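You operate a simulated robot arm through the tools that you are given. There is no shell and no other tool.

You are at the controls of a simulated robot arm. One attempt, no reset.

JOB
Vacuum-pack silver bag 95 and put it in the VACUUM tray.
Fine: pump till the pointer is in the green and no further, then open the vent; leave the lid open.

It is judged by the outcome, as a careful person would: the job done as asked, and still so three seconds after it is handed in. It fails if anything else is knocked over, pushed out of place, dropped, spilled or broken. A push-on lid holds only when it is set on centred and level and pressed home; a screw cap is set on level and turned clockwise until tight.

ROBOT AND FRAMES
A 7-joint arm with a two-finger parallel gripper, fixed in place. Base frame: the origin is at the foot of the arm, x ahead of it, y to its left, z up; the work surface is at about z = 900. Units: mm, degrees, N and s.
Its first joint turns from -166.0 to 166.0 degrees. Payload 4.4 kg.
The tool frame sits at the grasp point between the pads (the TCP): z along the fingers, y along the line on which they close. The tips reach 23 mm beyond it. Largest opening 94 mm; finger width 38, thickness 10; the body of the gripper, 54 by 96 mm, starts 39 mm behind the TCP.
Orientation is that of the tool frame in the base frame, as [roll, pitch, yaw] about the fixed x, y, z axes, in that order (R = Rz(yaw) Ry(pitch) Rx(roll)). With the fingers straight down and closing along the base's y, the tool's x points along the base's -x, its y along +y and its z along -z.

CONTROLS
- The arm moves only by the tool servo_tool. Its argument "commands" is a list of rows, each an object (a shift or turn left out is 0, a gripper value left out holds the last) with "delta_pos": the shift along the tool's x, y, z in units of 150 mm (1.0 is 150 mm), a list of three; "dr": the turn, a rotation vector about the tool's x, y, z in units of 120 degrees (1.0 is 120 degrees), a list of three; "jaw": the finger opening in cm, from 0 to 9.4. In form: [{"delta_pos": [tx, ty, tz], "dr": [ax, ay, az], "jaw": jaw}, ...]. A call has 1 to 20 rows; each row is the pose to reach, as a shift and turn from the pose commanded when the call began, along the tool's axes at that moment. A call with a number of a shift or a turn outside -1 to 1 is refused whole. Rows are played at 5 a second. More than 50 mm and 8.6 degrees between two rows, or a gripper value outside its range, and nothing of the call is played. Where a pose cannot be reached the arm comes as near as it can. A force on the tool above 90 N (or 10 N above the force at the start of the call, whichever is more), or a blocked arm, ends the call early, and 0.2 s more pass. Each finger travels about 72 mm/s and halts on what it meets, pressing with about 25 N; the grip force reading is that of the motor and also rises with nothing between the fingers. The clock runs only during rows and for 0.2 s after the last one: add rows that repeat a pose to give the fingers time. The reply holds the time, the measured pose of the TCP, the force on the tool along the base axes, the opening and the grip force, in the units named above and with some noise, with the torque about the TCP (base axes, N m) and any sound that the robot's microphone picked up.
- Cameras (640 x 400 px; columns grow to the right, rows downward): "scene" is fixed at [220, 650.6, 1811.3]; the picture's right is [-0.52, -0.85, 0.00], its down [-0.64, 0.39, -0.66] and it looks along [0.56, -0.35, -0.75] (base axes); focal length 273 px, centre (320, 200). "wrist" rides on the gripper at [86, 16, -75] in the tool frame; the picture's right is [-0.18, 0.98, 0.00], its down [-0.58, -0.11, -0.81] and it looks along [-0.79, -0.15, 0.59] (tool axes); focal length 243 px, centre (320, 200). There is no depth. A picture from a camera that has moved, and an enlarged one, comes with that camera's place and axes in the base frame and with its lens.
- snapshot(camera): a new picture of that camera. No time passes.
- enlarge(camera, box): a new picture of the part [left, top, right, bottom] of that camera's present view, enlarged. No time passes.
- close_job(): hands the job in; it is judged then, once.

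Nothing tells you positions but the pictures and the camera data. Unless the task says otherwise, let go and move clear before handing in.

The tools are called after "Emit:" as name(argument=value, ...) on one line, values as JSON. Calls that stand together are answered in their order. servo_tool: Moves the arm, as the interface text tells. Its arguments: {"type":"object","properties":{"commands":{"type":"array"}},"required":["commands"]} The other tools are called the same way: snapshot (camera) takes a picture; enlarge (camera, box) takes an enlarged picture of a part of a camera's view; close_job () hands the job in.

At the start:

```text
t: 0.0
position: [768.8, 28.6, 1445.9]
orientation: [-180.0, 0.0, 180.0]
ft_force: [0.0, -0.9, -0.4]
wrist_torque: [-0.01, 0.02, -0.02]
width: 93.9
gripper_force: 0.0
```

scene: 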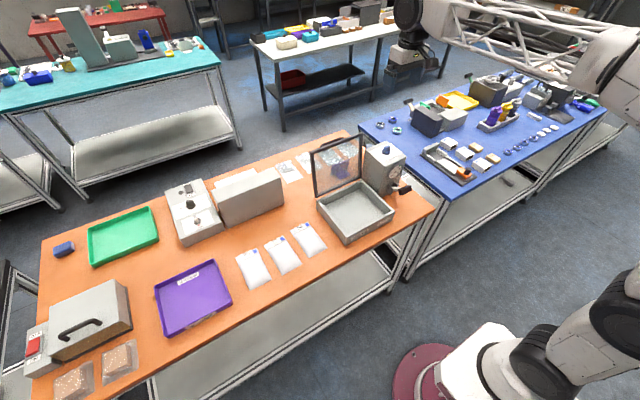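
wrist: 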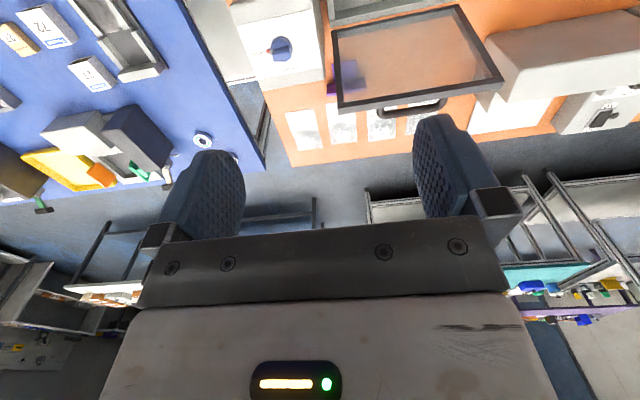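

I see an orange bench with an open vacuum chamber and three silver-white bags, plus a purple and a green tray. I'll look closer before moving anything.

Emit:
enlarge(camera="scene", box=[220, 120, 440, 300])

Emit:
enlarge(camera="scene", box=[20, 180, 240, 400])

Emit:
enlarge(camera="scene", box=[220, 210, 340, 300])

Emit:
enlarge(camera="scene", box=[340, 120, 440, 220])

```text
2.22 times, centred on (330, 210) of scene
camera zoom: at [220.0, 650.6, 1811.3], right [-0.52, -0.85, 0.0], down [-0.64, 0.39, -0.66], along [0.56, -0.35, -0.75], focal length 607 px, centre (298, 178)
```

zoom: 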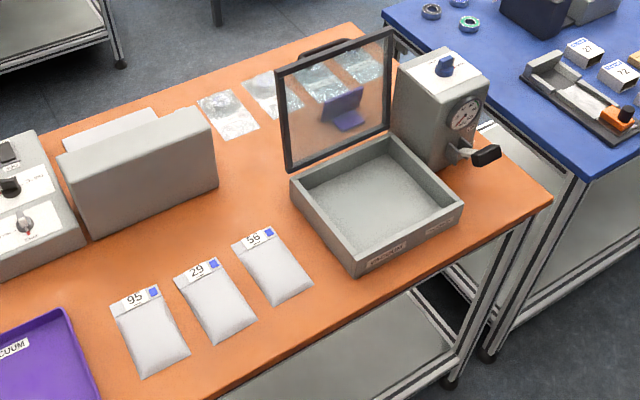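

```text
1.82 times, centred on (130, 290) of scene
camera zoom: at [220.0, 650.6, 1811.3], right [-0.52, -0.85, 0.0], down [-0.64, 0.39, -0.66], along [0.56, -0.35, -0.75], focal length 496 px, centre (666, 36)
```

zoom: 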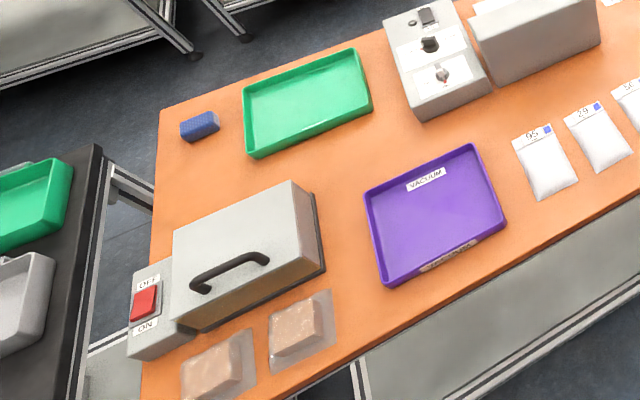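

```text
4.44 times, centred on (280, 255) of scene
camera zoom: at [220.0, 650.6, 1811.3], right [-0.52, -0.85, 0.0], down [-0.64, 0.39, -0.66], along [0.56, -0.35, -0.75], focal length 1214 px, centre (498, -44)
```

zoom: 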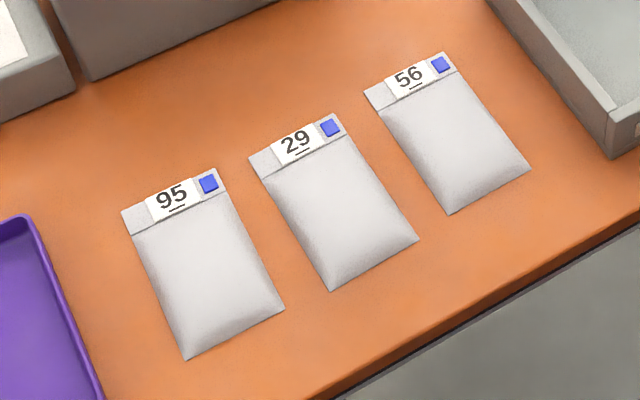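

```text
4.00 times, centred on (390, 170) of scene
camera zoom: at [220.0, 650.6, 1811.3], right [-0.52, -0.85, 0.0], down [-0.64, 0.39, -0.66], along [0.56, -0.35, -0.75], focal length 1092 px, centre (40, 320)
```

zoom: 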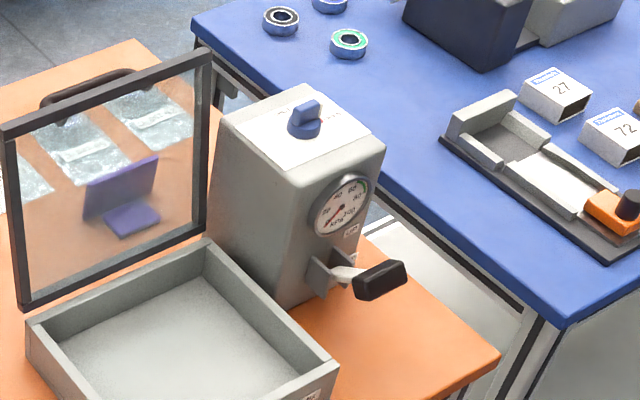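

The vacuum chamber has an open hinged lid, a gauge with a pump lever and a blue vent knob on top. I'll look at the labels and details before planning.

Emit:
enlarge(camera="scene", box=[370, 135, 420, 170])

Emit:
enlarge(camera="scene", box=[375, 160, 420, 190])

Emit:
enlarge(camera="scene", box=[300, 130, 400, 250])

Emit:
enlarge(camera="scene", box=[150, 250, 240, 340])

Emit:
enlarge(camera="scene", box=[160, 165, 290, 255])

Emit:
enlarge(camera="wrist", box=[220, 0, 540, 180])

```text
11.43 times, centred on (395, 152) of scene
camera zoom: at [220.0, 650.6, 1811.3], right [-0.52, -0.85, 0.0], down [-0.64, 0.39, -0.66], along [0.56, -0.35, -0.75], focal length 3120 px, centre (-537, 743)
```

zoom: 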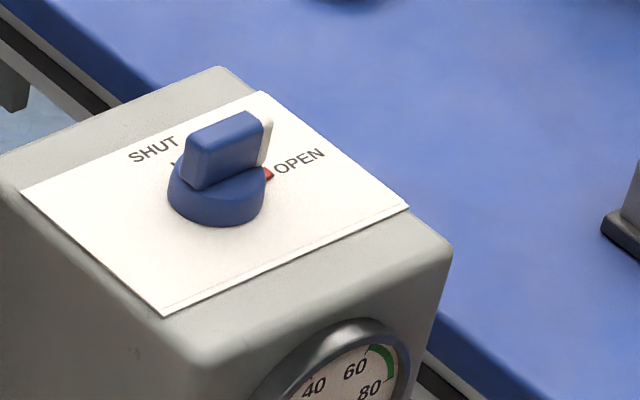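

```text
13.33 times, centred on (398, 175) of scene
camera zoom: at [220.0, 650.6, 1811.3], right [-0.52, -0.85, 0.0], down [-0.64, 0.39, -0.66], along [0.56, -0.35, -0.75], focal length 3640 px, centre (-713, 533)
```

zoom: 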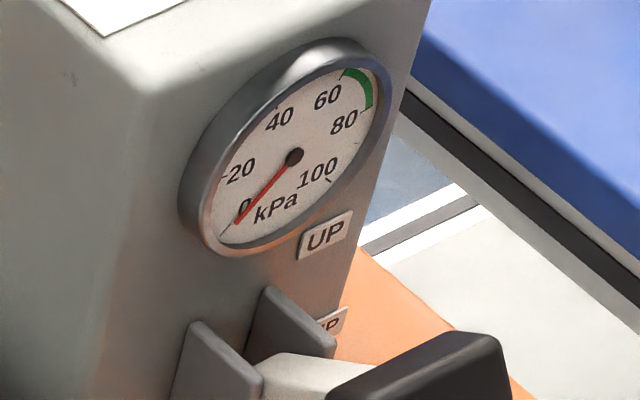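

```text
3.33 times, centred on (350, 190) of scene
camera zoom: at [220.0, 650.6, 1811.3], right [-0.52, -0.85, 0.0], down [-0.64, 0.39, -0.66], along [0.56, -0.35, -0.75], focal length 910 px, centre (220, 233)
```

zoom: 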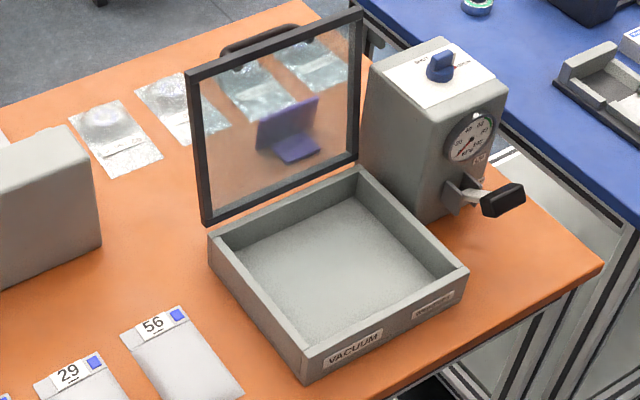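

```text
4.44 times, centred on (195, 295) of scene
camera zoom: at [220.0, 650.6, 1811.3], right [-0.52, -0.85, 0.0], down [-0.64, 0.39, -0.66], along [0.56, -0.35, -0.75], focal length 1214 px, centre (876, -222)
```

zoom: 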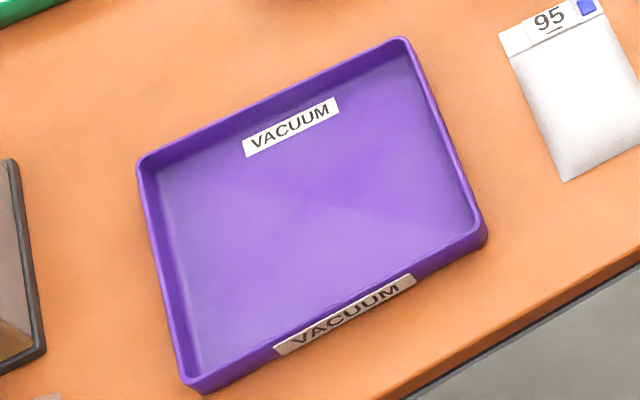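

```text
4.44 times, centred on (225, 210) of scene
camera zoom: at [220.0, 650.6, 1811.3], right [-0.52, -0.85, 0.0], down [-0.64, 0.39, -0.66], along [0.56, -0.35, -0.75], focal length 1214 px, centre (742, 156)
```

zoom: 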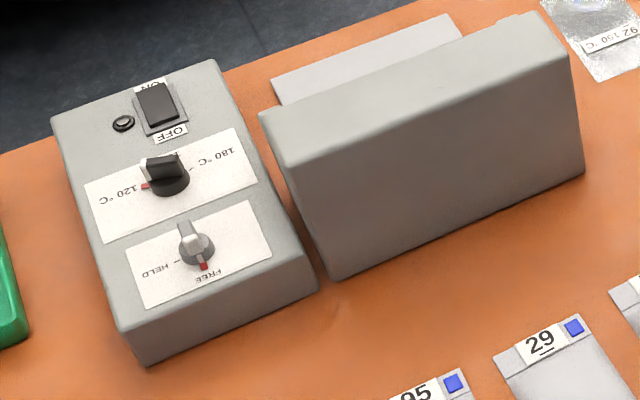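

```text
2.00 times, centred on (380, 90) of wrist
camera zoom: at [682.4, 45.7, 1520.8], right [0.18, 0.98, 0.0], down [0.58, -0.11, 0.81], along [0.79, -0.15, -0.59], focal length 485 px, centre (200, 420)
```

zoom: 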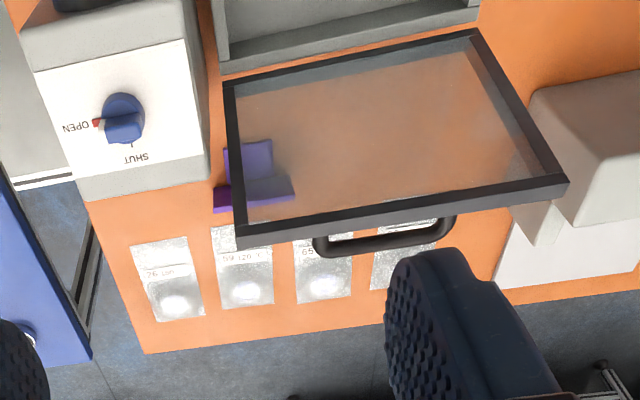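

The vent's red pointer appears to be at OPEN, the gauge reads 0 with green at about 65–80, and the pump lever is on the front of the gauge box. I'll zoom in on the lever, the chamber labels and the purple item behind the lid.

Emit:
enlarge(camera="scene", box=[380, 170, 420, 200])

Emit:
enlarge(camera="scene", box=[340, 205, 400, 245])

Emit:
enlarge(camera="scene", box=[300, 130, 370, 180])

Emit:
enlarge(camera="wrist", box=[225, 0, 345, 130])

```text
13.33 times, centred on (400, 185) of scene
camera zoom: at [220.0, 650.6, 1811.3], right [-0.52, -0.85, 0.0], down [-0.64, 0.39, -0.66], along [0.56, -0.35, -0.75], focal length 3640 px, centre (-747, 400)
```

zoom: 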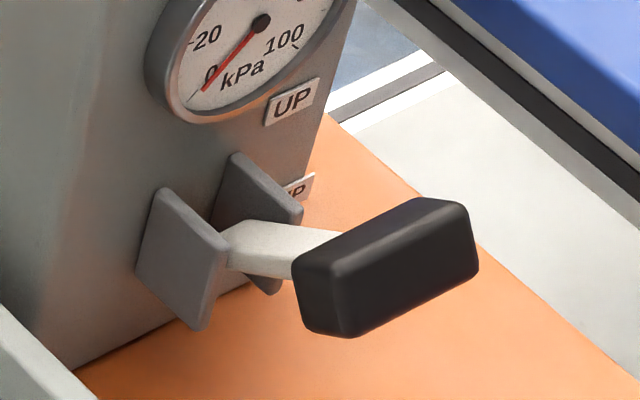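

```text
10.00 times, centred on (370, 225) of scene
camera zoom: at [220.0, 650.6, 1811.3], right [-0.52, -0.85, 0.0], down [-0.64, 0.39, -0.66], along [0.56, -0.35, -0.75], focal length 2730 px, centre (-180, -50)
```

zoom: 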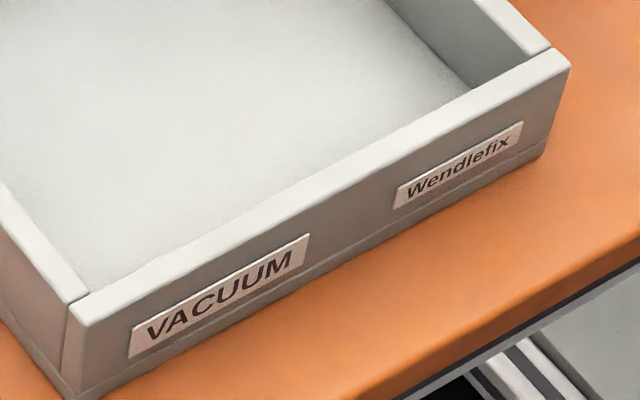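

```text
8.00 times, centred on (335, 155) of scene
camera zoom: at [220.0, 650.6, 1811.3], right [-0.52, -0.85, 0.0], down [-0.64, 0.39, -0.66], along [0.56, -0.35, -0.75], focal length 2184 px, centre (200, 560)
```

zoom: 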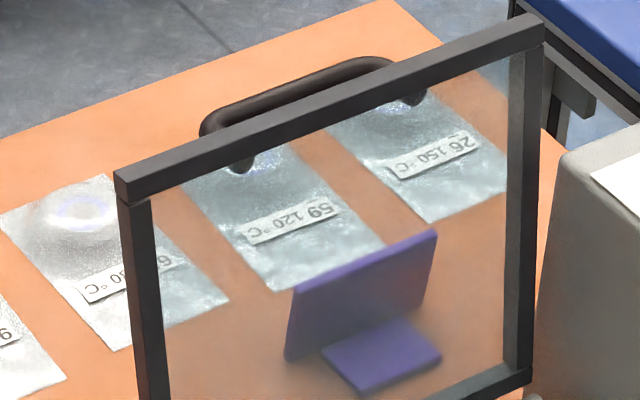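

```text
3.08 times, centred on (285, 65) of wrist
camera zoom: at [682.4, 45.7, 1520.8], right [0.18, 0.98, 0.0], down [0.58, -0.11, 0.81], along [0.79, -0.15, -0.59], focal length 746 px, centre (428, 615)
```

zoom: 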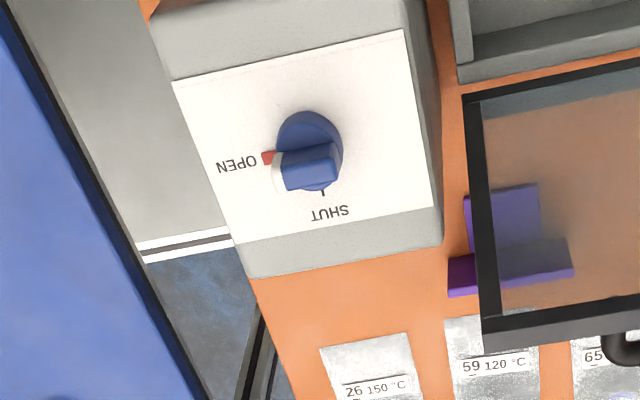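

The labels confirm it: the vent knob points to OPEN (toward -y) and SHUT is toward +x. I'll move the wrist camera nearer to the gauge and lever for a better view.

Emit:
servo_tool(commands=[{"delta_pos": [0.1, -0.05, 0.2]}, {"delta_pos": [0.2, -0.1, 0.45]}, {"delta_pos": [0.32, -0.13, 0.7]}, {"delta_pos": [0.45, -0.17, 1.0]}, {"delta_pos": [0.45, -0.17, 1.0]}])

```text
t: 1.2
position: [701.8, 2.3, 1295.6]
orientation: [179.9, 0.0, 180.0]
ft_force: [-0.1, 0.8, -0.6]
wrist_torque: [0.01, -0.01, 0.01]
width: 93.9
gripper_force: 0.0
```

The arm tracks well. I'll continue down for a close view of the gauge and the lever.

Emit:
servo_tool(commands=[{"delta_pos": [0.15, 0, 0.25]}, {"delta_pos": [0.3, 0, 0.5]}, {"delta_pos": [0.45, 0, 0.75]}, {"delta_pos": [0.6, 0, 0.9]}, {"delta_pos": [0.6, 0, 0.9]}])

Emit:
snapshot(camera="wrist")

Emit:
snapshot(camera="scene")

```text
t: 2.4
position: [610.4, 3.6, 1161.8]
orientation: [180.0, -0.1, 180.0]
ft_force: [1.2, -0.3, 0.0]
wrist_torque: [-0.01, -0.01, 0.01]
width: 94.0
gripper_force: 0.0
```

```text
taken
camera wrist: at [525.3, 19.7, 1236.0], right [0.18, 0.98, 0.0], down [0.58, -0.11, 0.81], along [0.79, -0.15, -0.59], focal length 243 px, centre (320, 200)
```

wrist: 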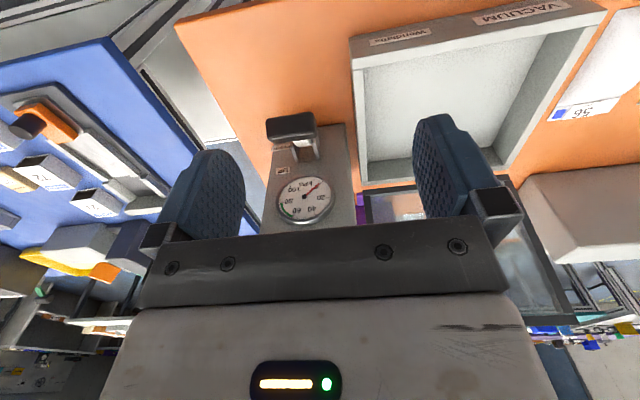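

```text
taken
```

scene: 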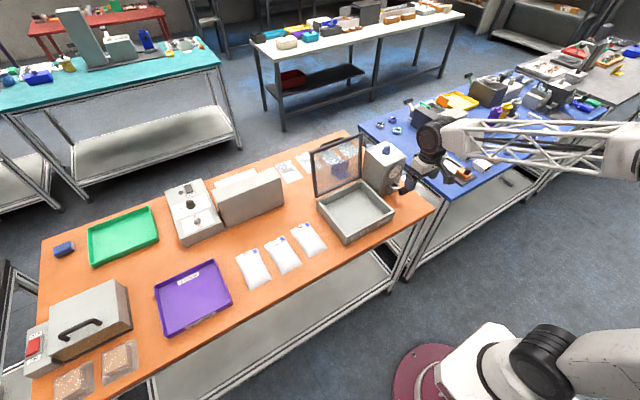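

Emit:
enlarge(camera="wrist", box=[240, 90, 380, 240])

Emit:
enlarge(camera="wrist", box=[340, 0, 640, 220])

```text
2.67 times, centred on (310, 165) of wrist
camera zoom: at [525.3, 19.7, 1236.0], right [0.18, 0.98, 0.0], down [0.58, -0.11, 0.81], along [0.79, -0.15, -0.59], focal length 647 px, centre (347, 293)
```

zoom: 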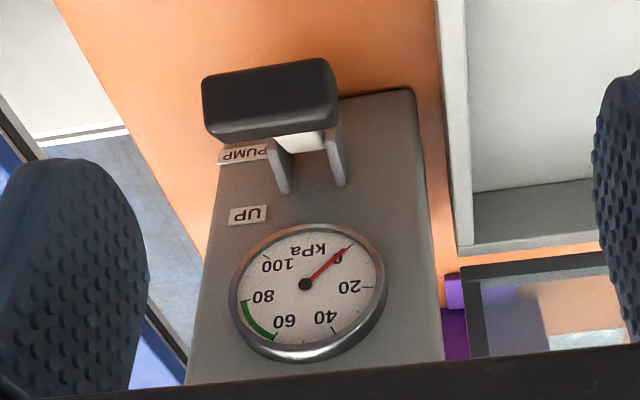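

```text
1.82 times, centred on (490, 110) of wrist
camera zoom: at [525.3, 19.7, 1236.0], right [0.18, 0.98, 0.0], down [0.58, -0.11, 0.81], along [0.79, -0.15, -0.59], focal length 441 px, centre (11, 364)
```

zoom: 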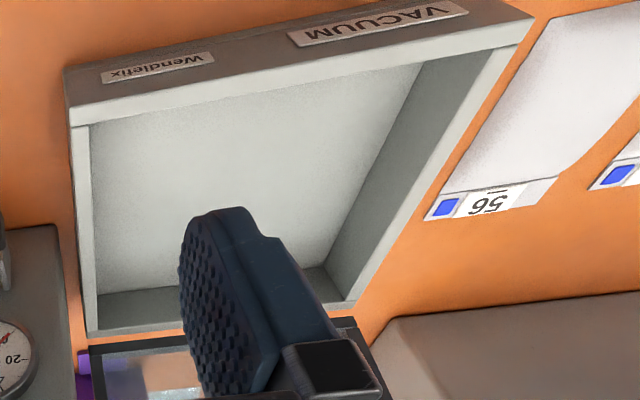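

The lever is in its UP position with PUMP marked below it, so pushing it down should be a stroke. I'll fetch bag 95 first, at about (744, 605), traversing at a safe height.

Emit:
servo_tool(commands=[{"delta_pos": [0, 0.25, 0]}, {"delta_pos": [0, 0.55, 0]}, {"delta_pos": [0, 0.8, 0]}, {"delta_pos": [0, 1.0, 0]}])

Emit:
servo_tool(commands=[{"delta_pos": [0, 0.3, 0]}, {"delta_pos": [0, 0.6, 0]}, {"delta_pos": [0, 0.85, 0]}, {"delta_pos": [0, 1.0, 0]}])

Emit:
servo_tool(commands=[{"delta_pos": [0, 0.3, 0]}, {"delta_pos": [0, 0.6, 0]}, {"delta_pos": [0, 0.85, 0]}, {"delta_pos": [0, 1.0, 0]}])

Emit:
servo_tool(commands=[{"delta_pos": [0, 0.3, 0]}, {"delta_pos": [0, 0.6, 0]}, {"delta_pos": [0, 0.85, 0.1]}, {"delta_pos": [0, 1.0, 0.2]}, {"delta_pos": [0, 1.0, 0.2]}])

Emit:
snapshot(camera="wrist")

```text
t: 3.4
position: [611.6, 154.7, 1161.4]
orientation: [179.9, 0.0, 179.9]
ft_force: [-0.4, 0.7, 0.6]
wrist_torque: [-0.01, 0.01, 0.01]
width: 94.1
gripper_force: 0.1
```

```text
t: 4.4
position: [610.7, 304.5, 1163.7]
orientation: [180.0, -0.1, 180.0]
ft_force: [-0.5, -0.2, -0.2]
wrist_torque: [-0.02, -0.02, -0.03]
width: 94.3
gripper_force: 0.0
```

```text
t: 5.4
position: [611.8, 453.3, 1161.7]
orientation: [-179.9, 0.0, -180.0]
ft_force: [0.1, -0.5, 0.0]
wrist_torque: [0.01, -0.05, 0.02]
width: 94.1
gripper_force: 0.0
```

```text
t: 6.6
position: [610.8, 603.0, 1133.1]
orientation: [180.0, 0.0, -179.8]
ft_force: [0.5, -0.6, 0.0]
wrist_torque: [0.0, -0.01, 0.02]
width: 94.1
gripper_force: 0.0
```

```text
taken
camera wrist: at [524.6, 620.4, 1206.6], right [0.18, 0.98, 0.0], down [0.58, -0.11, 0.81], along [0.79, -0.15, -0.59], focal length 243 px, centre (320, 200)
```

wrist: 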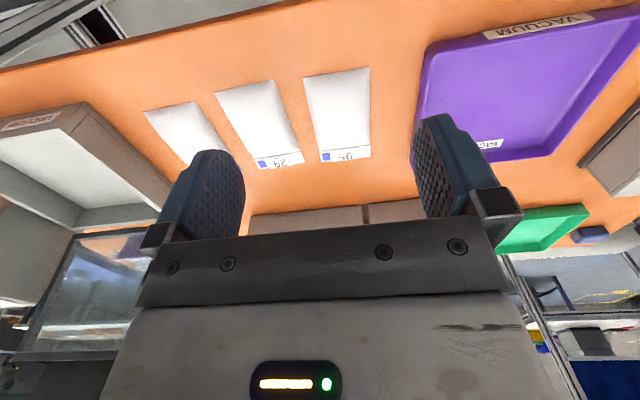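

The bag spans about x 672–822, y 565–650. I'll zoom in to judge its thickness.

Emit:
enlarge(camera="wrist", box=[280, 50, 400, 180])

Emit:
enlarge(camera="scene", box=[225, 235, 275, 300])

```text
3.08 times, centred on (340, 115) of wrist
camera zoom: at [524.6, 620.4, 1206.6], right [0.18, 0.98, 0.0], down [0.58, -0.11, 0.81], along [0.79, -0.15, -0.59], focal length 746 px, centre (258, 462)
```

zoom: 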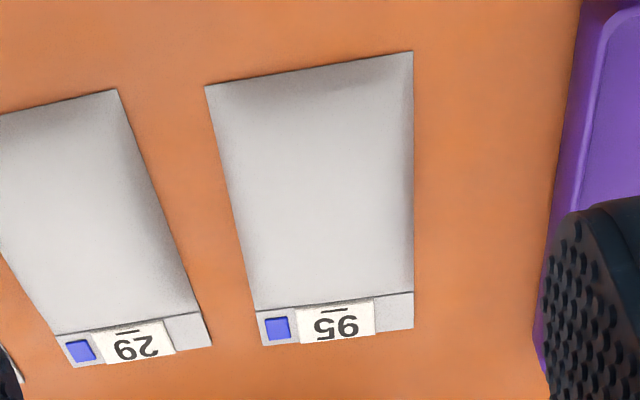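

```text
6.15 times, centred on (250, 268) of scene
camera zoom: at [220.0, 650.6, 1811.3], right [-0.52, -0.85, 0.0], down [-0.64, 0.39, -0.66], along [0.56, -0.35, -0.75], focal length 1680 px, centre (751, -215)
```

zoom: 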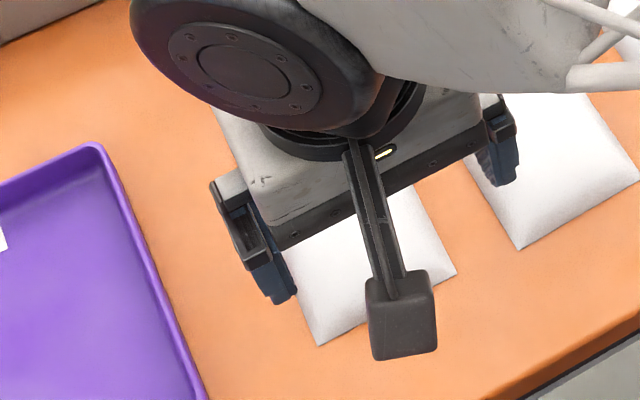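

The bag is a pillow lying flat and aligned with x. I'll move over its middle at (735, 606) and descend to a pre-grasp height.

Emit:
servo_tool(commands=[{"delta_pos": [-0.28, 0.0, 0.1]}, {"delta_pos": [-0.56, 0.02, 0.3]}, {"delta_pos": [-0.83, 0.02, 0.5]}, {"delta_pos": [-0.83, 0.02, 0.67]}, {"delta_pos": [-0.83, 0.02, 0.67]}])

Emit:
snapshot(camera="wrist")

Emit:
snapshot(camera="scene")

```text
refused: row 2 steps farther than a row can; nothing moved
```

```text
taken
camera wrist: at [524.6, 620.4, 1206.6], right [0.18, 0.98, 0.0], down [0.58, -0.11, 0.81], along [0.79, -0.15, -0.59], focal length 243 px, centre (320, 200)
```

wrist: 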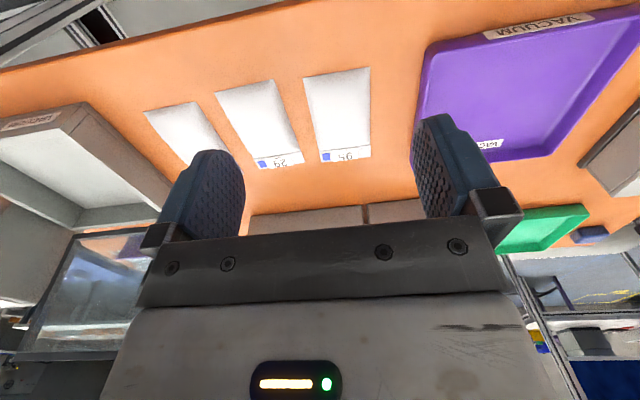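

```text
taken
```

scene: 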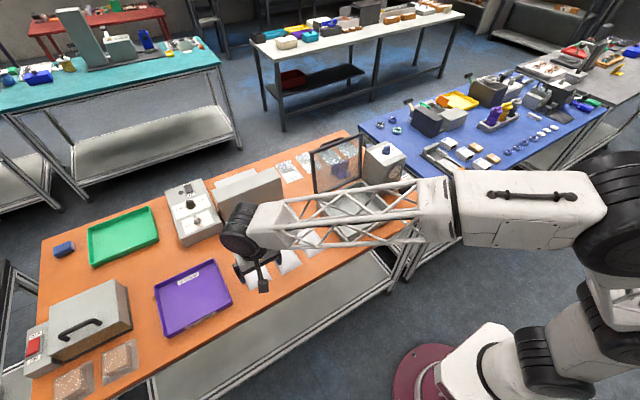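

That call was refused because one step was too long. I'll repeat the move with smaller steps.

Emit:
servo_tool(commands=[{"delta_pos": [-0.2, 0.0, 0.1]}, {"delta_pos": [-0.4, 0.02, 0.25]}, {"delta_pos": [-0.6, 0.02, 0.4]}, {"delta_pos": [-0.83, 0.02, 0.55]}, {"delta_pos": [-0.83, 0.02, 0.67]}, {"delta_pos": [-0.83, 0.02, 0.67]}])

Emit:
snapshot(camera="wrist")

Emit:
enlarge(camera="scene", box=[200, 200, 320, 300])

```text
t: 8.0
position: [736.1, 605.6, 1031.0]
orientation: [179.9, 0.0, 179.9]
ft_force: [-0.9, 0.0, 0.1]
wrist_torque: [0.01, -0.01, 0.01]
width: 93.9
gripper_force: 0.0
```

```text
taken
camera wrist: at [649.2, 622.8, 1104.8], right [0.18, 0.98, 0.0], down [0.58, -0.11, 0.81], along [0.79, -0.15, -0.59], focal length 243 px, centre (320, 200)
```

wrist: 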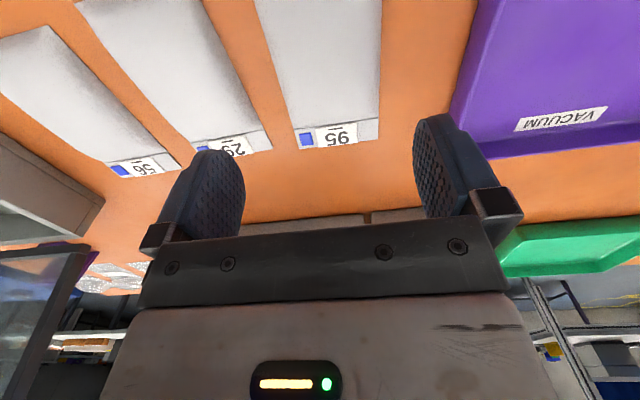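

```text
4.00 times, centred on (260, 250) of scene
camera zoom: at [220.0, 650.6, 1811.3], right [-0.52, -0.85, 0.0], down [-0.64, 0.39, -0.66], along [0.56, -0.35, -0.75], focal length 1092 px, centre (560, 0)
```

zoom: 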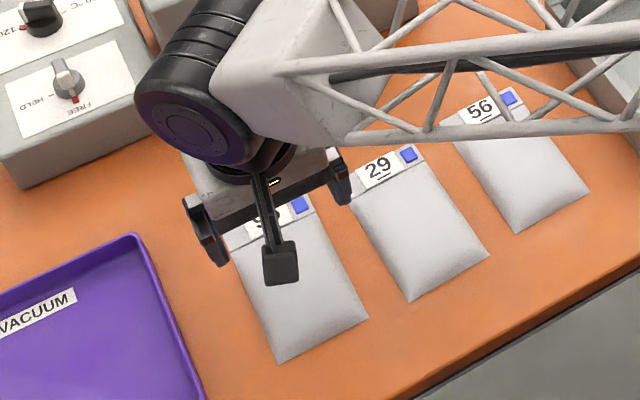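

From this closer view the bag's centreline is at about y = 610. I'll correct y and descend part way to check finger clearance.

Emit:
servo_tool(commands=[{"delta_pos": [0, 0.03, 0.12]}, {"delta_pos": [0, 0.03, 0.24]}, {"delta_pos": [0, 0.03, 0.36]}, {"delta_pos": [0, 0.03, 0.48]}, {"delta_pos": [0, 0.03, 0.48]}])

Emit:
snapshot(camera="wrist")

Emit:
enlarge(camera="scene", box=[210, 220, 290, 300])

```text
t: 9.2
position: [735.1, 610.5, 958.5]
orientation: [179.9, 0.0, 180.0]
ft_force: [0.9, 0.1, -0.2]
wrist_torque: [0.0, -0.01, 0.01]
width: 94.0
gripper_force: 0.1
```

```text
taken
camera wrist: at [649.0, 627.7, 1033.1], right [0.18, 0.98, 0.0], down [0.58, -0.11, 0.81], along [0.79, -0.15, -0.59], focal length 243 px, centre (320, 200)
```

wrist: 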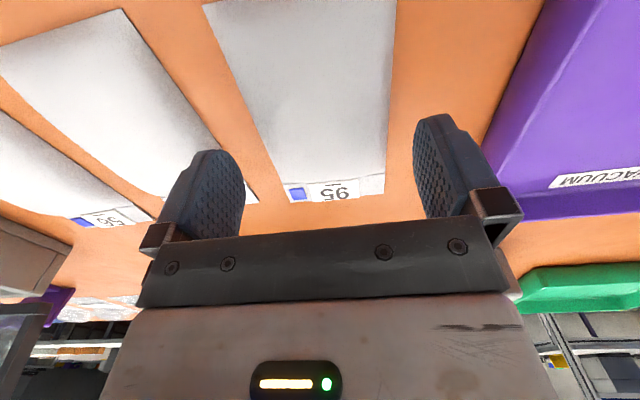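

```text
5.00 times, centred on (250, 260) of scene
camera zoom: at [220.0, 650.6, 1811.3], right [-0.52, -0.85, 0.0], down [-0.64, 0.39, -0.66], along [0.56, -0.35, -0.75], focal length 1365 px, centre (670, -100)
```

zoom: 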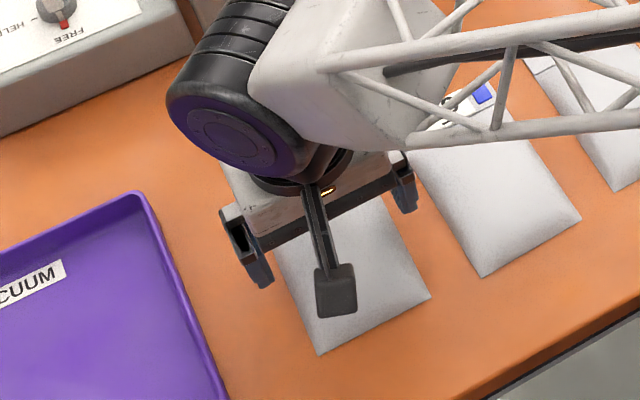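

The bag is centred between the fingers with about 3–4 mm clearance per side. I'll lower slowly to just above the bench.

Emit:
servo_tool(commands=[{"delta_pos": [0, 0, 0.05]}, {"delta_pos": [0, 0, 0.1]}, {"delta_pos": [0, 0, 0.14]}, {"delta_pos": [0, 0, 0.17]}, {"delta_pos": [0, 0, 0.19]}, {"delta_pos": [0, 0, 0.205]}, {"delta_pos": [0, 0, 0.205]}])

Emit:
snapshot(camera="wrist")

```text
t: 10.8
position: [736.1, 611.8, 928.3]
orientation: [179.9, 0.0, -180.0]
ft_force: [0.3, -0.2, 0.4]
wrist_torque: [-0.02, -0.03, 0.0]
width: 94.0
gripper_force: 0.1
```

```text
taken
camera wrist: at [649.1, 627.7, 1002.4], right [0.18, 0.98, 0.0], down [0.58, -0.11, 0.81], along [0.79, -0.15, -0.59], focal length 243 px, centre (320, 200)
```

wrist: 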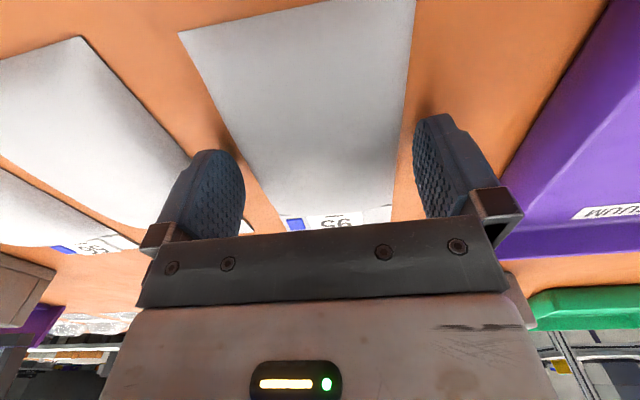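

There's no contact yet and the bag sits between the fingertips. I'll go down another 2.5 mm and close the gripper gradually.

Emit:
servo_tool(commands=[{"delta_pos": [0, 0, 0.017], "jaw": 9.4}, {"delta_pos": [0, 0, 0.017], "jaw": 9.0}, {"delta_pos": [0, 0, 0.017], "jaw": 8.6}, {"delta_pos": [0, 0, 0.017], "jaw": 8.3}, {"delta_pos": [0, 0, 0.017], "jaw": 8.0}, {"delta_pos": [0, 0, 0.017], "jaw": 8.0}])

Emit:
snapshot(camera="wrist")

```text
t: 12.2
position: [734.4, 610.9, 925.0]
orientation: [-180.0, 0.0, 180.0]
ft_force: [0.1, -0.1, 1.6]
wrist_torque: [0.02, 0.03, 0.0]
width: 79.8
gripper_force: 0.1
```

```text
taken
camera wrist: at [648.9, 627.8, 999.9], right [0.18, 0.98, 0.0], down [0.58, -0.11, 0.81], along [0.79, -0.15, -0.59], focal length 243 px, centre (320, 200)
```

wrist: 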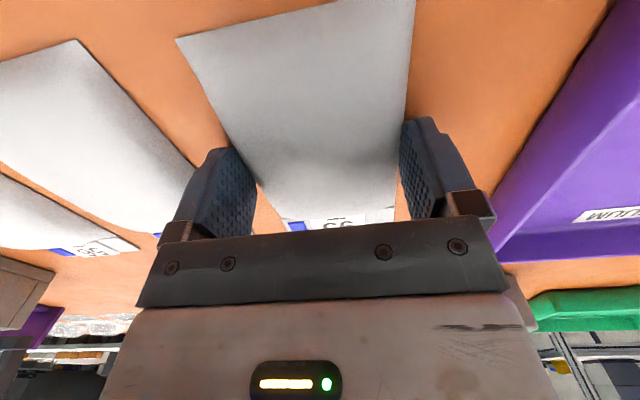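

The fingers are at 80 mm with no resistance yet, so the seam is thinner than the tip height. I'll keep closing until they meet the body.

Emit:
servo_tool(commands=[{"jaw": 7.7}, {"jaw": 7.4}, {"jaw": 7.1}, {"jaw": 6.8}, {"jaw": 6.8}])

Emit:
snapshot(camera="wrist")

```text
t: 13.4
position: [735.4, 610.4, 924.8]
orientation: [180.0, 0.0, -180.0]
ft_force: [-0.2, -0.5, 2.7]
wrist_torque: [0.0, 0.02, -0.04]
width: 68.5
gripper_force: 1.3
```

```text
taken
camera wrist: at [648.9, 627.8, 999.9], right [0.18, 0.98, 0.0], down [0.58, -0.11, 0.81], along [0.79, -0.15, -0.59], focal length 243 px, centre (320, 200)
```

wrist: 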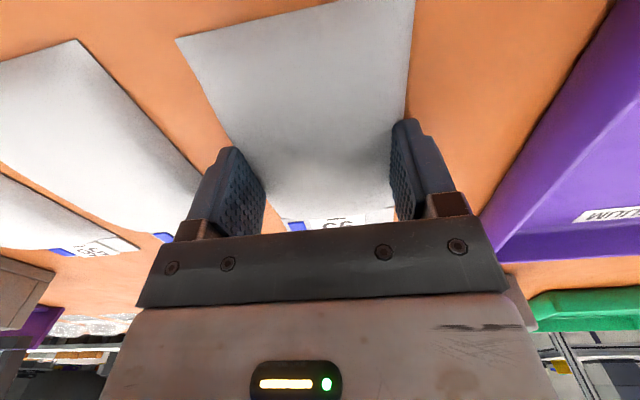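

Contact is starting at about 68 mm. I'll close further until the grip force builds.

Emit:
servo_tool(commands=[{"jaw": 6.6}, {"jaw": 6.4}, {"jaw": 6.2}, {"jaw": 6.0}, {"jaw": 6.0}])

Emit:
snapshot(camera="wrist")

```text
t: 14.6
position: [735.3, 610.1, 926.1]
orientation: [180.0, 0.0, 180.0]
ft_force: [0.9, -0.2, 3.8]
wrist_torque: [0.0, -0.01, 0.04]
width: 60.3
gripper_force: 0.6
```

```text
taken
camera wrist: at [648.9, 627.8, 999.9], right [0.18, 0.98, 0.0], down [0.58, -0.11, 0.81], along [0.79, -0.15, -0.59], focal length 243 px, centre (320, 200)
```

wrist: 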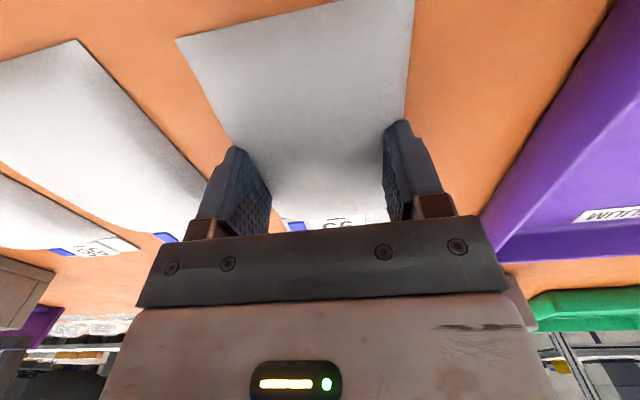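

The bag gives way softly. I'll keep closing and watch whether it gets pinched or slides.

Emit:
servo_tool(commands=[{"jaw": 5.8}, {"jaw": 5.5}, {"jaw": 5.2}, {"jaw": 4.9}, {"jaw": 4.9}])

Emit:
snapshot(camera="wrist")

Emit:
enlarge(camera="scene", box=[210, 220, 290, 300])

```text
t: 15.8
position: [734.1, 610.8, 925.3]
orientation: [179.9, 0.0, -180.0]
ft_force: [0.4, -0.3, 4.8]
wrist_torque: [-0.01, 0.01, 0.02]
width: 49.8
gripper_force: 0.5
```

```text
taken
camera wrist: at [648.9, 627.8, 999.9], right [0.18, 0.98, 0.0], down [0.58, -0.11, 0.81], along [0.79, -0.15, -0.59], focal length 243 px, centre (320, 200)
```

wrist: 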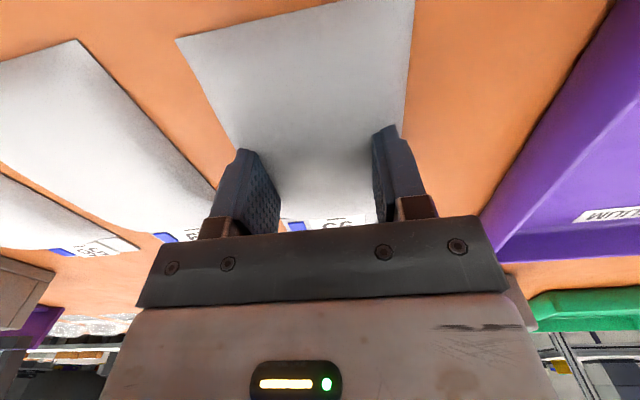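

```text
5.00 times, centred on (250, 260) of scene
camera zoom: at [220.0, 650.6, 1811.3], right [-0.52, -0.85, 0.0], down [-0.64, 0.39, -0.66], along [0.56, -0.35, -0.75], focal length 1365 px, centre (670, -100)
```

zoom: 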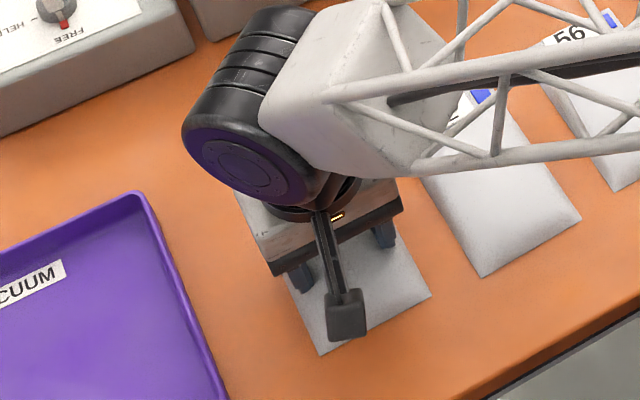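

I'll zoom in to see how the bag deforms between the fingers.

Emit:
enlarge(camera="wrist", box=[180, 60, 460, 240])

```text
2.22 times, centred on (320, 150) of wrist
camera zoom: at [648.9, 627.8, 999.9], right [0.18, 0.98, 0.0], down [0.58, -0.11, 0.81], along [0.79, -0.15, -0.59], focal length 539 px, centre (320, 311)
```

zoom: 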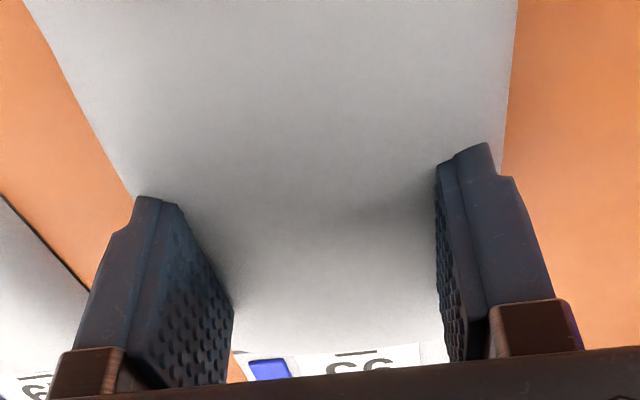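

The fingertips are riding on the pillow's flanks. I'll close further in small steps and watch for real pinching.

Emit:
servo_tool(commands=[{"jaw": 4.6}, {"jaw": 4.3}, {"jaw": 4.0}, {"jaw": 3.7}, {"jaw": 3.4}, {"jaw": 3.4}])

Emit:
enlarge(camera="wrist", box=[160, 0, 480, 240])

```text
t: 17.2
position: [735.7, 611.8, 926.1]
orientation: [-179.9, 0.0, 180.0]
ft_force: [-0.3, 0.9, 5.4]
wrist_torque: [0.1, 0.07, 0.03]
width: 47.1
gripper_force: 24.8
```

```text
1.67 times, centred on (320, 120) of wrist
camera zoom: at [648.9, 627.8, 999.9], right [0.18, 0.98, 0.0], down [0.58, -0.11, 0.81], along [0.79, -0.15, -0.59], focal length 404 px, centre (320, 333)
```

zoom: 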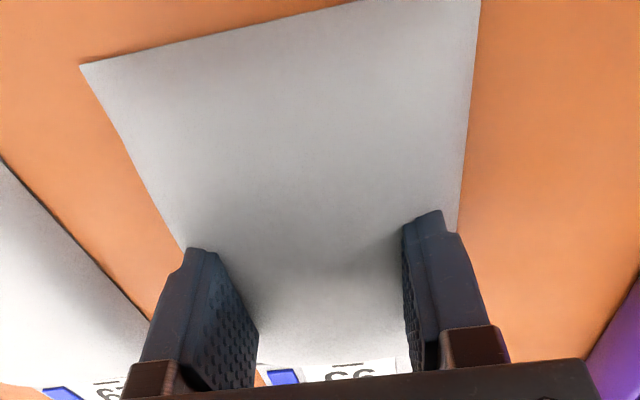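

The grip is now firm at 47 mm with about 25 N. I'll lift slowly and check the bag comes along.

Emit:
servo_tool(commands=[{"delta_pos": [0, 0, -0.03], "jaw": 3.4}, {"delta_pos": [0, 0, -0.08]}, {"delta_pos": [0, 0, -0.14]}, {"delta_pos": [0, 0, -0.2]}, {"delta_pos": [0, 0, -0.28]}, {"delta_pos": [0, 0, -0.36]}, {"delta_pos": [0, 0, -0.36]}])

Emit:
snapshot(camera="wrist")

Emit:
enlarge(camera="scene", box=[200, 200, 320, 300])

```text
t: 18.8
position: [734.4, 611.4, 981.0]
orientation: [180.0, 0.0, 179.9]
ft_force: [0.0, 0.0, -1.5]
wrist_torque: [0.0, -0.02, 0.0]
width: 47.0
gripper_force: 24.8
```

```text
taken
camera wrist: at [648.7, 627.6, 1054.3], right [0.18, 0.98, 0.0], down [0.58, -0.11, 0.81], along [0.79, -0.15, -0.59], focal length 243 px, centre (320, 200)
```

wrist: 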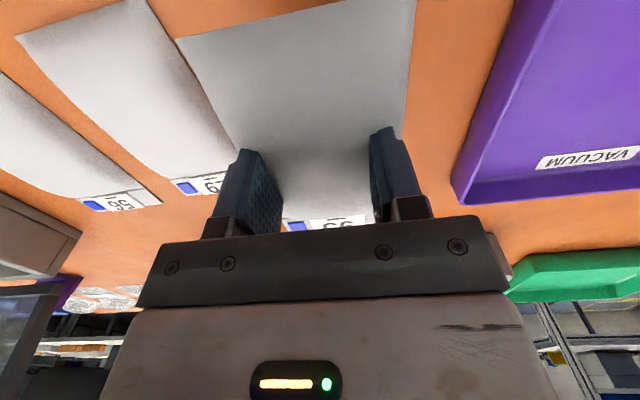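

```text
4.00 times, centred on (260, 250) of scene
camera zoom: at [220.0, 650.6, 1811.3], right [-0.52, -0.85, 0.0], down [-0.64, 0.39, -0.66], along [0.56, -0.35, -0.75], focal length 1092 px, centre (560, 0)
```

zoom: 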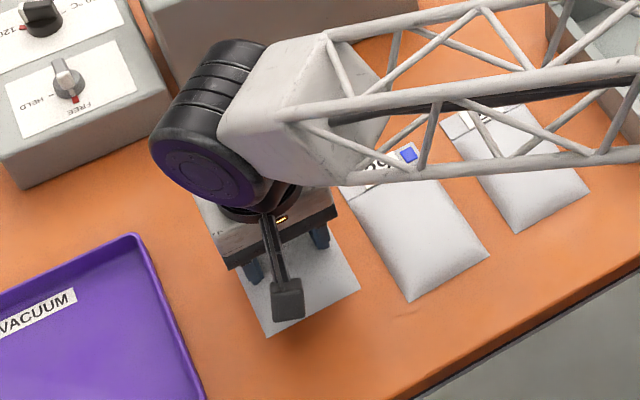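

Bag 95 is held level and weighs about 1.5 N. Next I'll raise it and carry it to the chamber, which is centred at about (745, 158).

Emit:
servo_tool(commands=[{"delta_pos": [0, 0, -0.12]}, {"delta_pos": [0, 0, -0.26]}, {"delta_pos": [0, 0, -0.4]}, {"delta_pos": [0, -0.1, -0.5]}, {"delta_pos": [0, -0.25, -0.55]}, {"delta_pos": [0, -0.45, -0.55]}, {"delta_pos": [0, -0.65, -0.55]}, {"delta_pos": [0, -0.85, -0.55]}, {"delta_pos": [0, -1.0, -0.55]}])

Emit:
servo_tool(commands=[{"delta_pos": [0, -0.2, 0]}, {"delta_pos": [0, -0.4, 0]}, {"delta_pos": [0, -0.6, 0]}, {"delta_pos": [0, -0.8, 0]}, {"delta_pos": [0, -1.0, 0]}])

Emit:
servo_tool(commands=[{"delta_pos": [0, -0.2, 0]}, {"delta_pos": [0, -0.4, 0]}, {"delta_pos": [0, -0.6, 0]}, {"delta_pos": [0, -0.8, 0]}, {"delta_pos": [0.01, -1.0, 0]}, {"delta_pos": [0.01, -1.0, 0]}])

Emit:
snapshot(camera="wrist")

Emit:
snapshot(camera="scene")

```text
t: 20.8
position: [734.6, 461.0, 1061.9]
orientation: [-180.0, 0.1, 179.9]
ft_force: [0.1, 0.6, -0.7]
wrist_torque: [0.05, -0.01, 0.02]
width: 47.1
gripper_force: 25.2
```

```text
t: 22.0
position: [736.1, 311.3, 1063.0]
orientation: [-180.0, -0.1, 179.9]
ft_force: [0.3, 0.2, -1.5]
wrist_torque: [0.04, 0.0, -0.02]
width: 46.9
gripper_force: 24.8
```

```text
t: 23.4
position: [733.3, 160.3, 1062.7]
orientation: [179.9, 0.0, -179.9]
ft_force: [0.4, 0.0, -2.0]
wrist_torque: [-0.03, 0.0, 0.02]
width: 47.0
gripper_force: 24.8
```

```text
taken
camera wrist: at [647.8, 177.1, 1136.2], right [0.18, 0.98, 0.0], down [0.58, -0.11, 0.81], along [0.79, -0.15, -0.59], focal length 243 px, centre (320, 200)
```

wrist: 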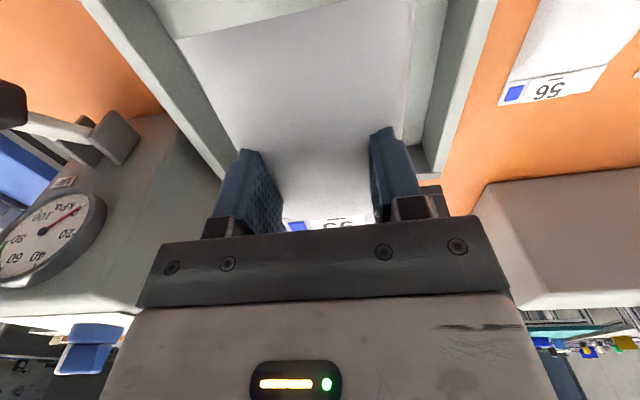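

```text
taken
```

scene: 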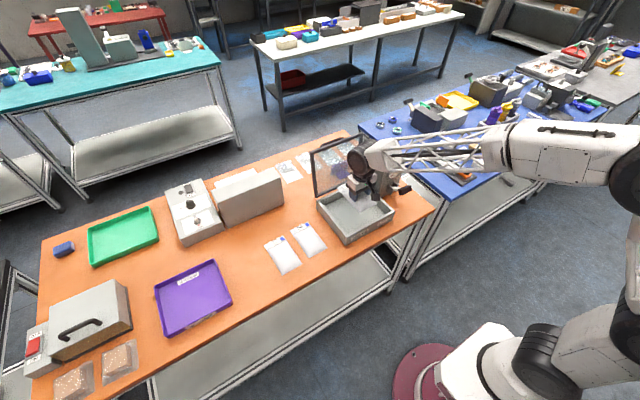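

The bag is over the chamber. I'll zoom in to check alignment with the walls before lowering.

Emit:
enlarge(camera="wrist", box=[60, 0, 540, 240])

Emit:
enlarge(camera="scene", box=[300, 130, 420, 250])

```text
1.33 times, centred on (300, 120) of wrist
camera zoom: at [647.8, 177.1, 1136.2], right [0.18, 0.98, 0.0], down [0.58, -0.11, 0.81], along [0.79, -0.15, -0.59], focal length 324 px, centre (347, 307)
```

zoom: 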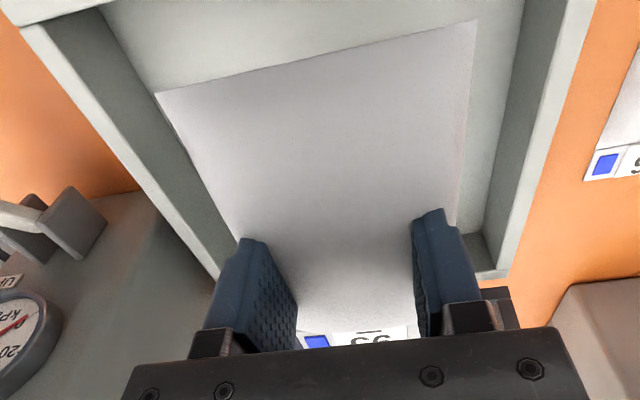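

```text
3.33 times, centred on (360, 190) of scene
camera zoom: at [220.0, 650.6, 1811.3], right [-0.52, -0.85, 0.0], down [-0.64, 0.39, -0.66], along [0.56, -0.35, -0.75], focal length 910 px, centre (187, 233)
```

zoom: 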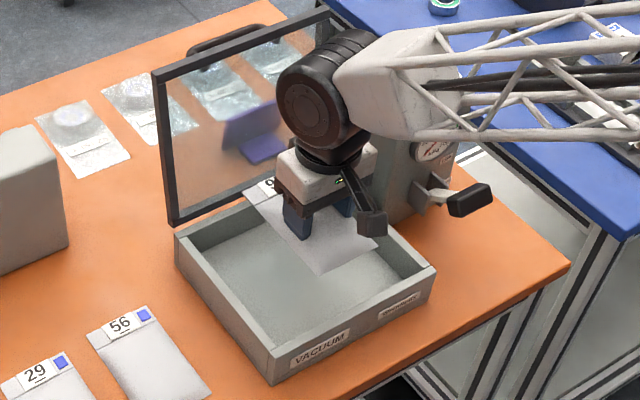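

The bag is centred over the opening, with an interior of about x 660–838, y 57–245. I'll lower it most of the way, then creep to the floor.

Emit:
servo_tool(commands=[{"delta_pos": [0, 0, 0.15]}, {"delta_pos": [0, 0, 0.3]}, {"delta_pos": [0, 0, 0.45]}, {"delta_pos": [0, 0, 0.57]}, {"delta_pos": [0, 0, 0.68]}, {"delta_pos": [0, 0, 0.68]}])

Emit:
snapshot(camera="wrist")

Emit:
enlarge(camera="scene", box=[300, 130, 420, 250])

```text
t: 24.8
position: [733.2, 161.1, 959.7]
orientation: [180.0, 0.0, -179.9]
ft_force: [-0.7, 0.3, -1.4]
wrist_torque: [0.01, 0.0, 0.0]
width: 46.8
gripper_force: 25.1
```

```text
taken
camera wrist: at [648.1, 177.9, 1034.3], right [0.18, 0.98, 0.0], down [0.58, -0.11, 0.81], along [0.79, -0.15, -0.59], focal length 243 px, centre (320, 200)
```

wrist: 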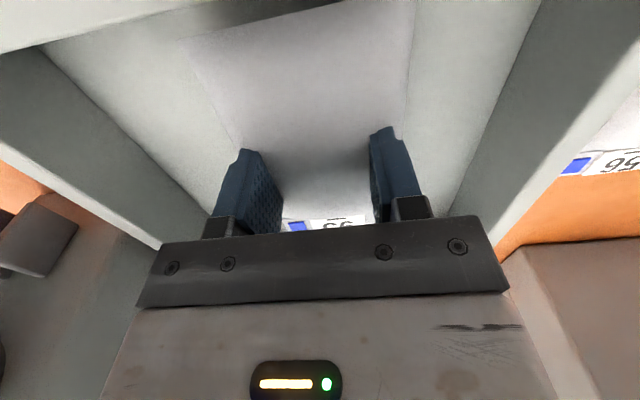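

```text
3.33 times, centred on (360, 190) of scene
camera zoom: at [220.0, 650.6, 1811.3], right [-0.52, -0.85, 0.0], down [-0.64, 0.39, -0.66], along [0.56, -0.35, -0.75], focal length 910 px, centre (187, 233)
```

zoom: 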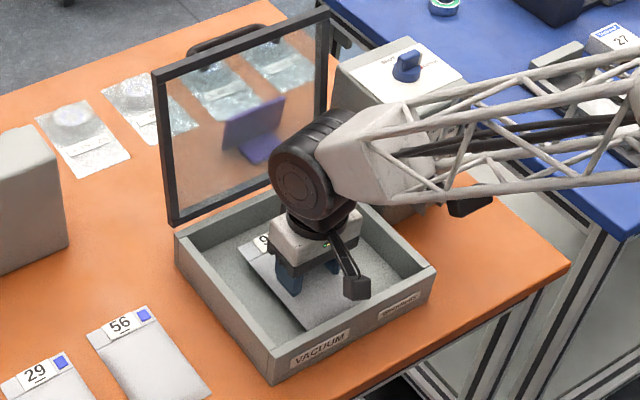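

The bag is now inside the walls. I'll creep down, watching the force for floor contact.

Emit:
servo_tool(commands=[{"delta_pos": [0, 0, 0.04]}, {"delta_pos": [0, 0, 0.08]}, {"delta_pos": [0, 0, 0.11]}, {"delta_pos": [0, 0, 0.13]}, {"delta_pos": [0, 0, 0.13]}])

Emit:
servo_tool(commands=[{"delta_pos": [0, 0, 0.012]}, {"delta_pos": [0, 0, 0.024]}, {"delta_pos": [0, 0, 0.036]}, {"delta_pos": [0, 0, 0.036]}])

```text
t: 26.0
position: [732.4, 161.4, 940.6]
orientation: [-180.0, 0.0, -179.9]
ft_force: [-0.9, 0.1, -0.8]
wrist_torque: [0.0, 0.01, 0.03]
width: 47.0
gripper_force: 25.6
```

```text
t: 27.0
position: [734.8, 160.8, 938.3]
orientation: [180.0, 0.3, -180.0]
ft_force: [-11.8, -3.9, 52.7]
wrist_torque: [-0.27, 0.81, 0.02]
width: 47.1
gripper_force: 25.3
```

That's floor contact at TCP z of about 939. I'll ease back up about 3 mm to take the pressure off before releasing.

Emit:
servo_tool(commands=[{"delta_pos": [0, 0, -0.012]}, {"delta_pos": [0, 0, -0.022]}, {"delta_pos": [0, 0, -0.03]}, {"delta_pos": [0, 0, -0.03]}])

Emit:
snapshot(camera="wrist")

```text
t: 28.0
position: [733.7, 160.3, 939.3]
orientation: [-180.0, -0.1, -180.0]
ft_force: [2.9, 0.9, 6.8]
wrist_torque: [0.18, -0.52, -0.06]
width: 47.0
gripper_force: 25.2
```

```text
taken
camera wrist: at [647.2, 177.6, 1012.8], right [0.18, 0.98, 0.0], down [0.58, -0.11, 0.81], along [0.79, -0.15, -0.59], focal length 243 px, centre (320, 200)
```

wrist: 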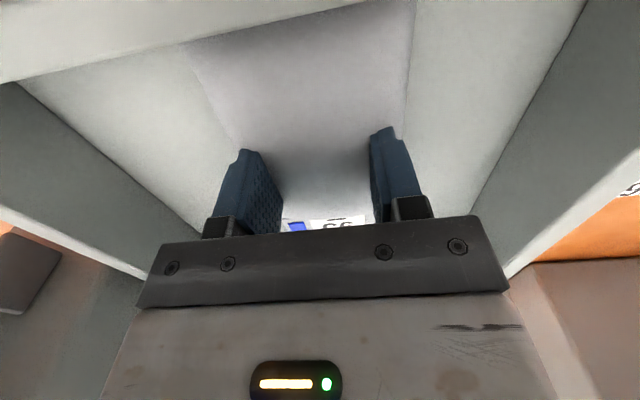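

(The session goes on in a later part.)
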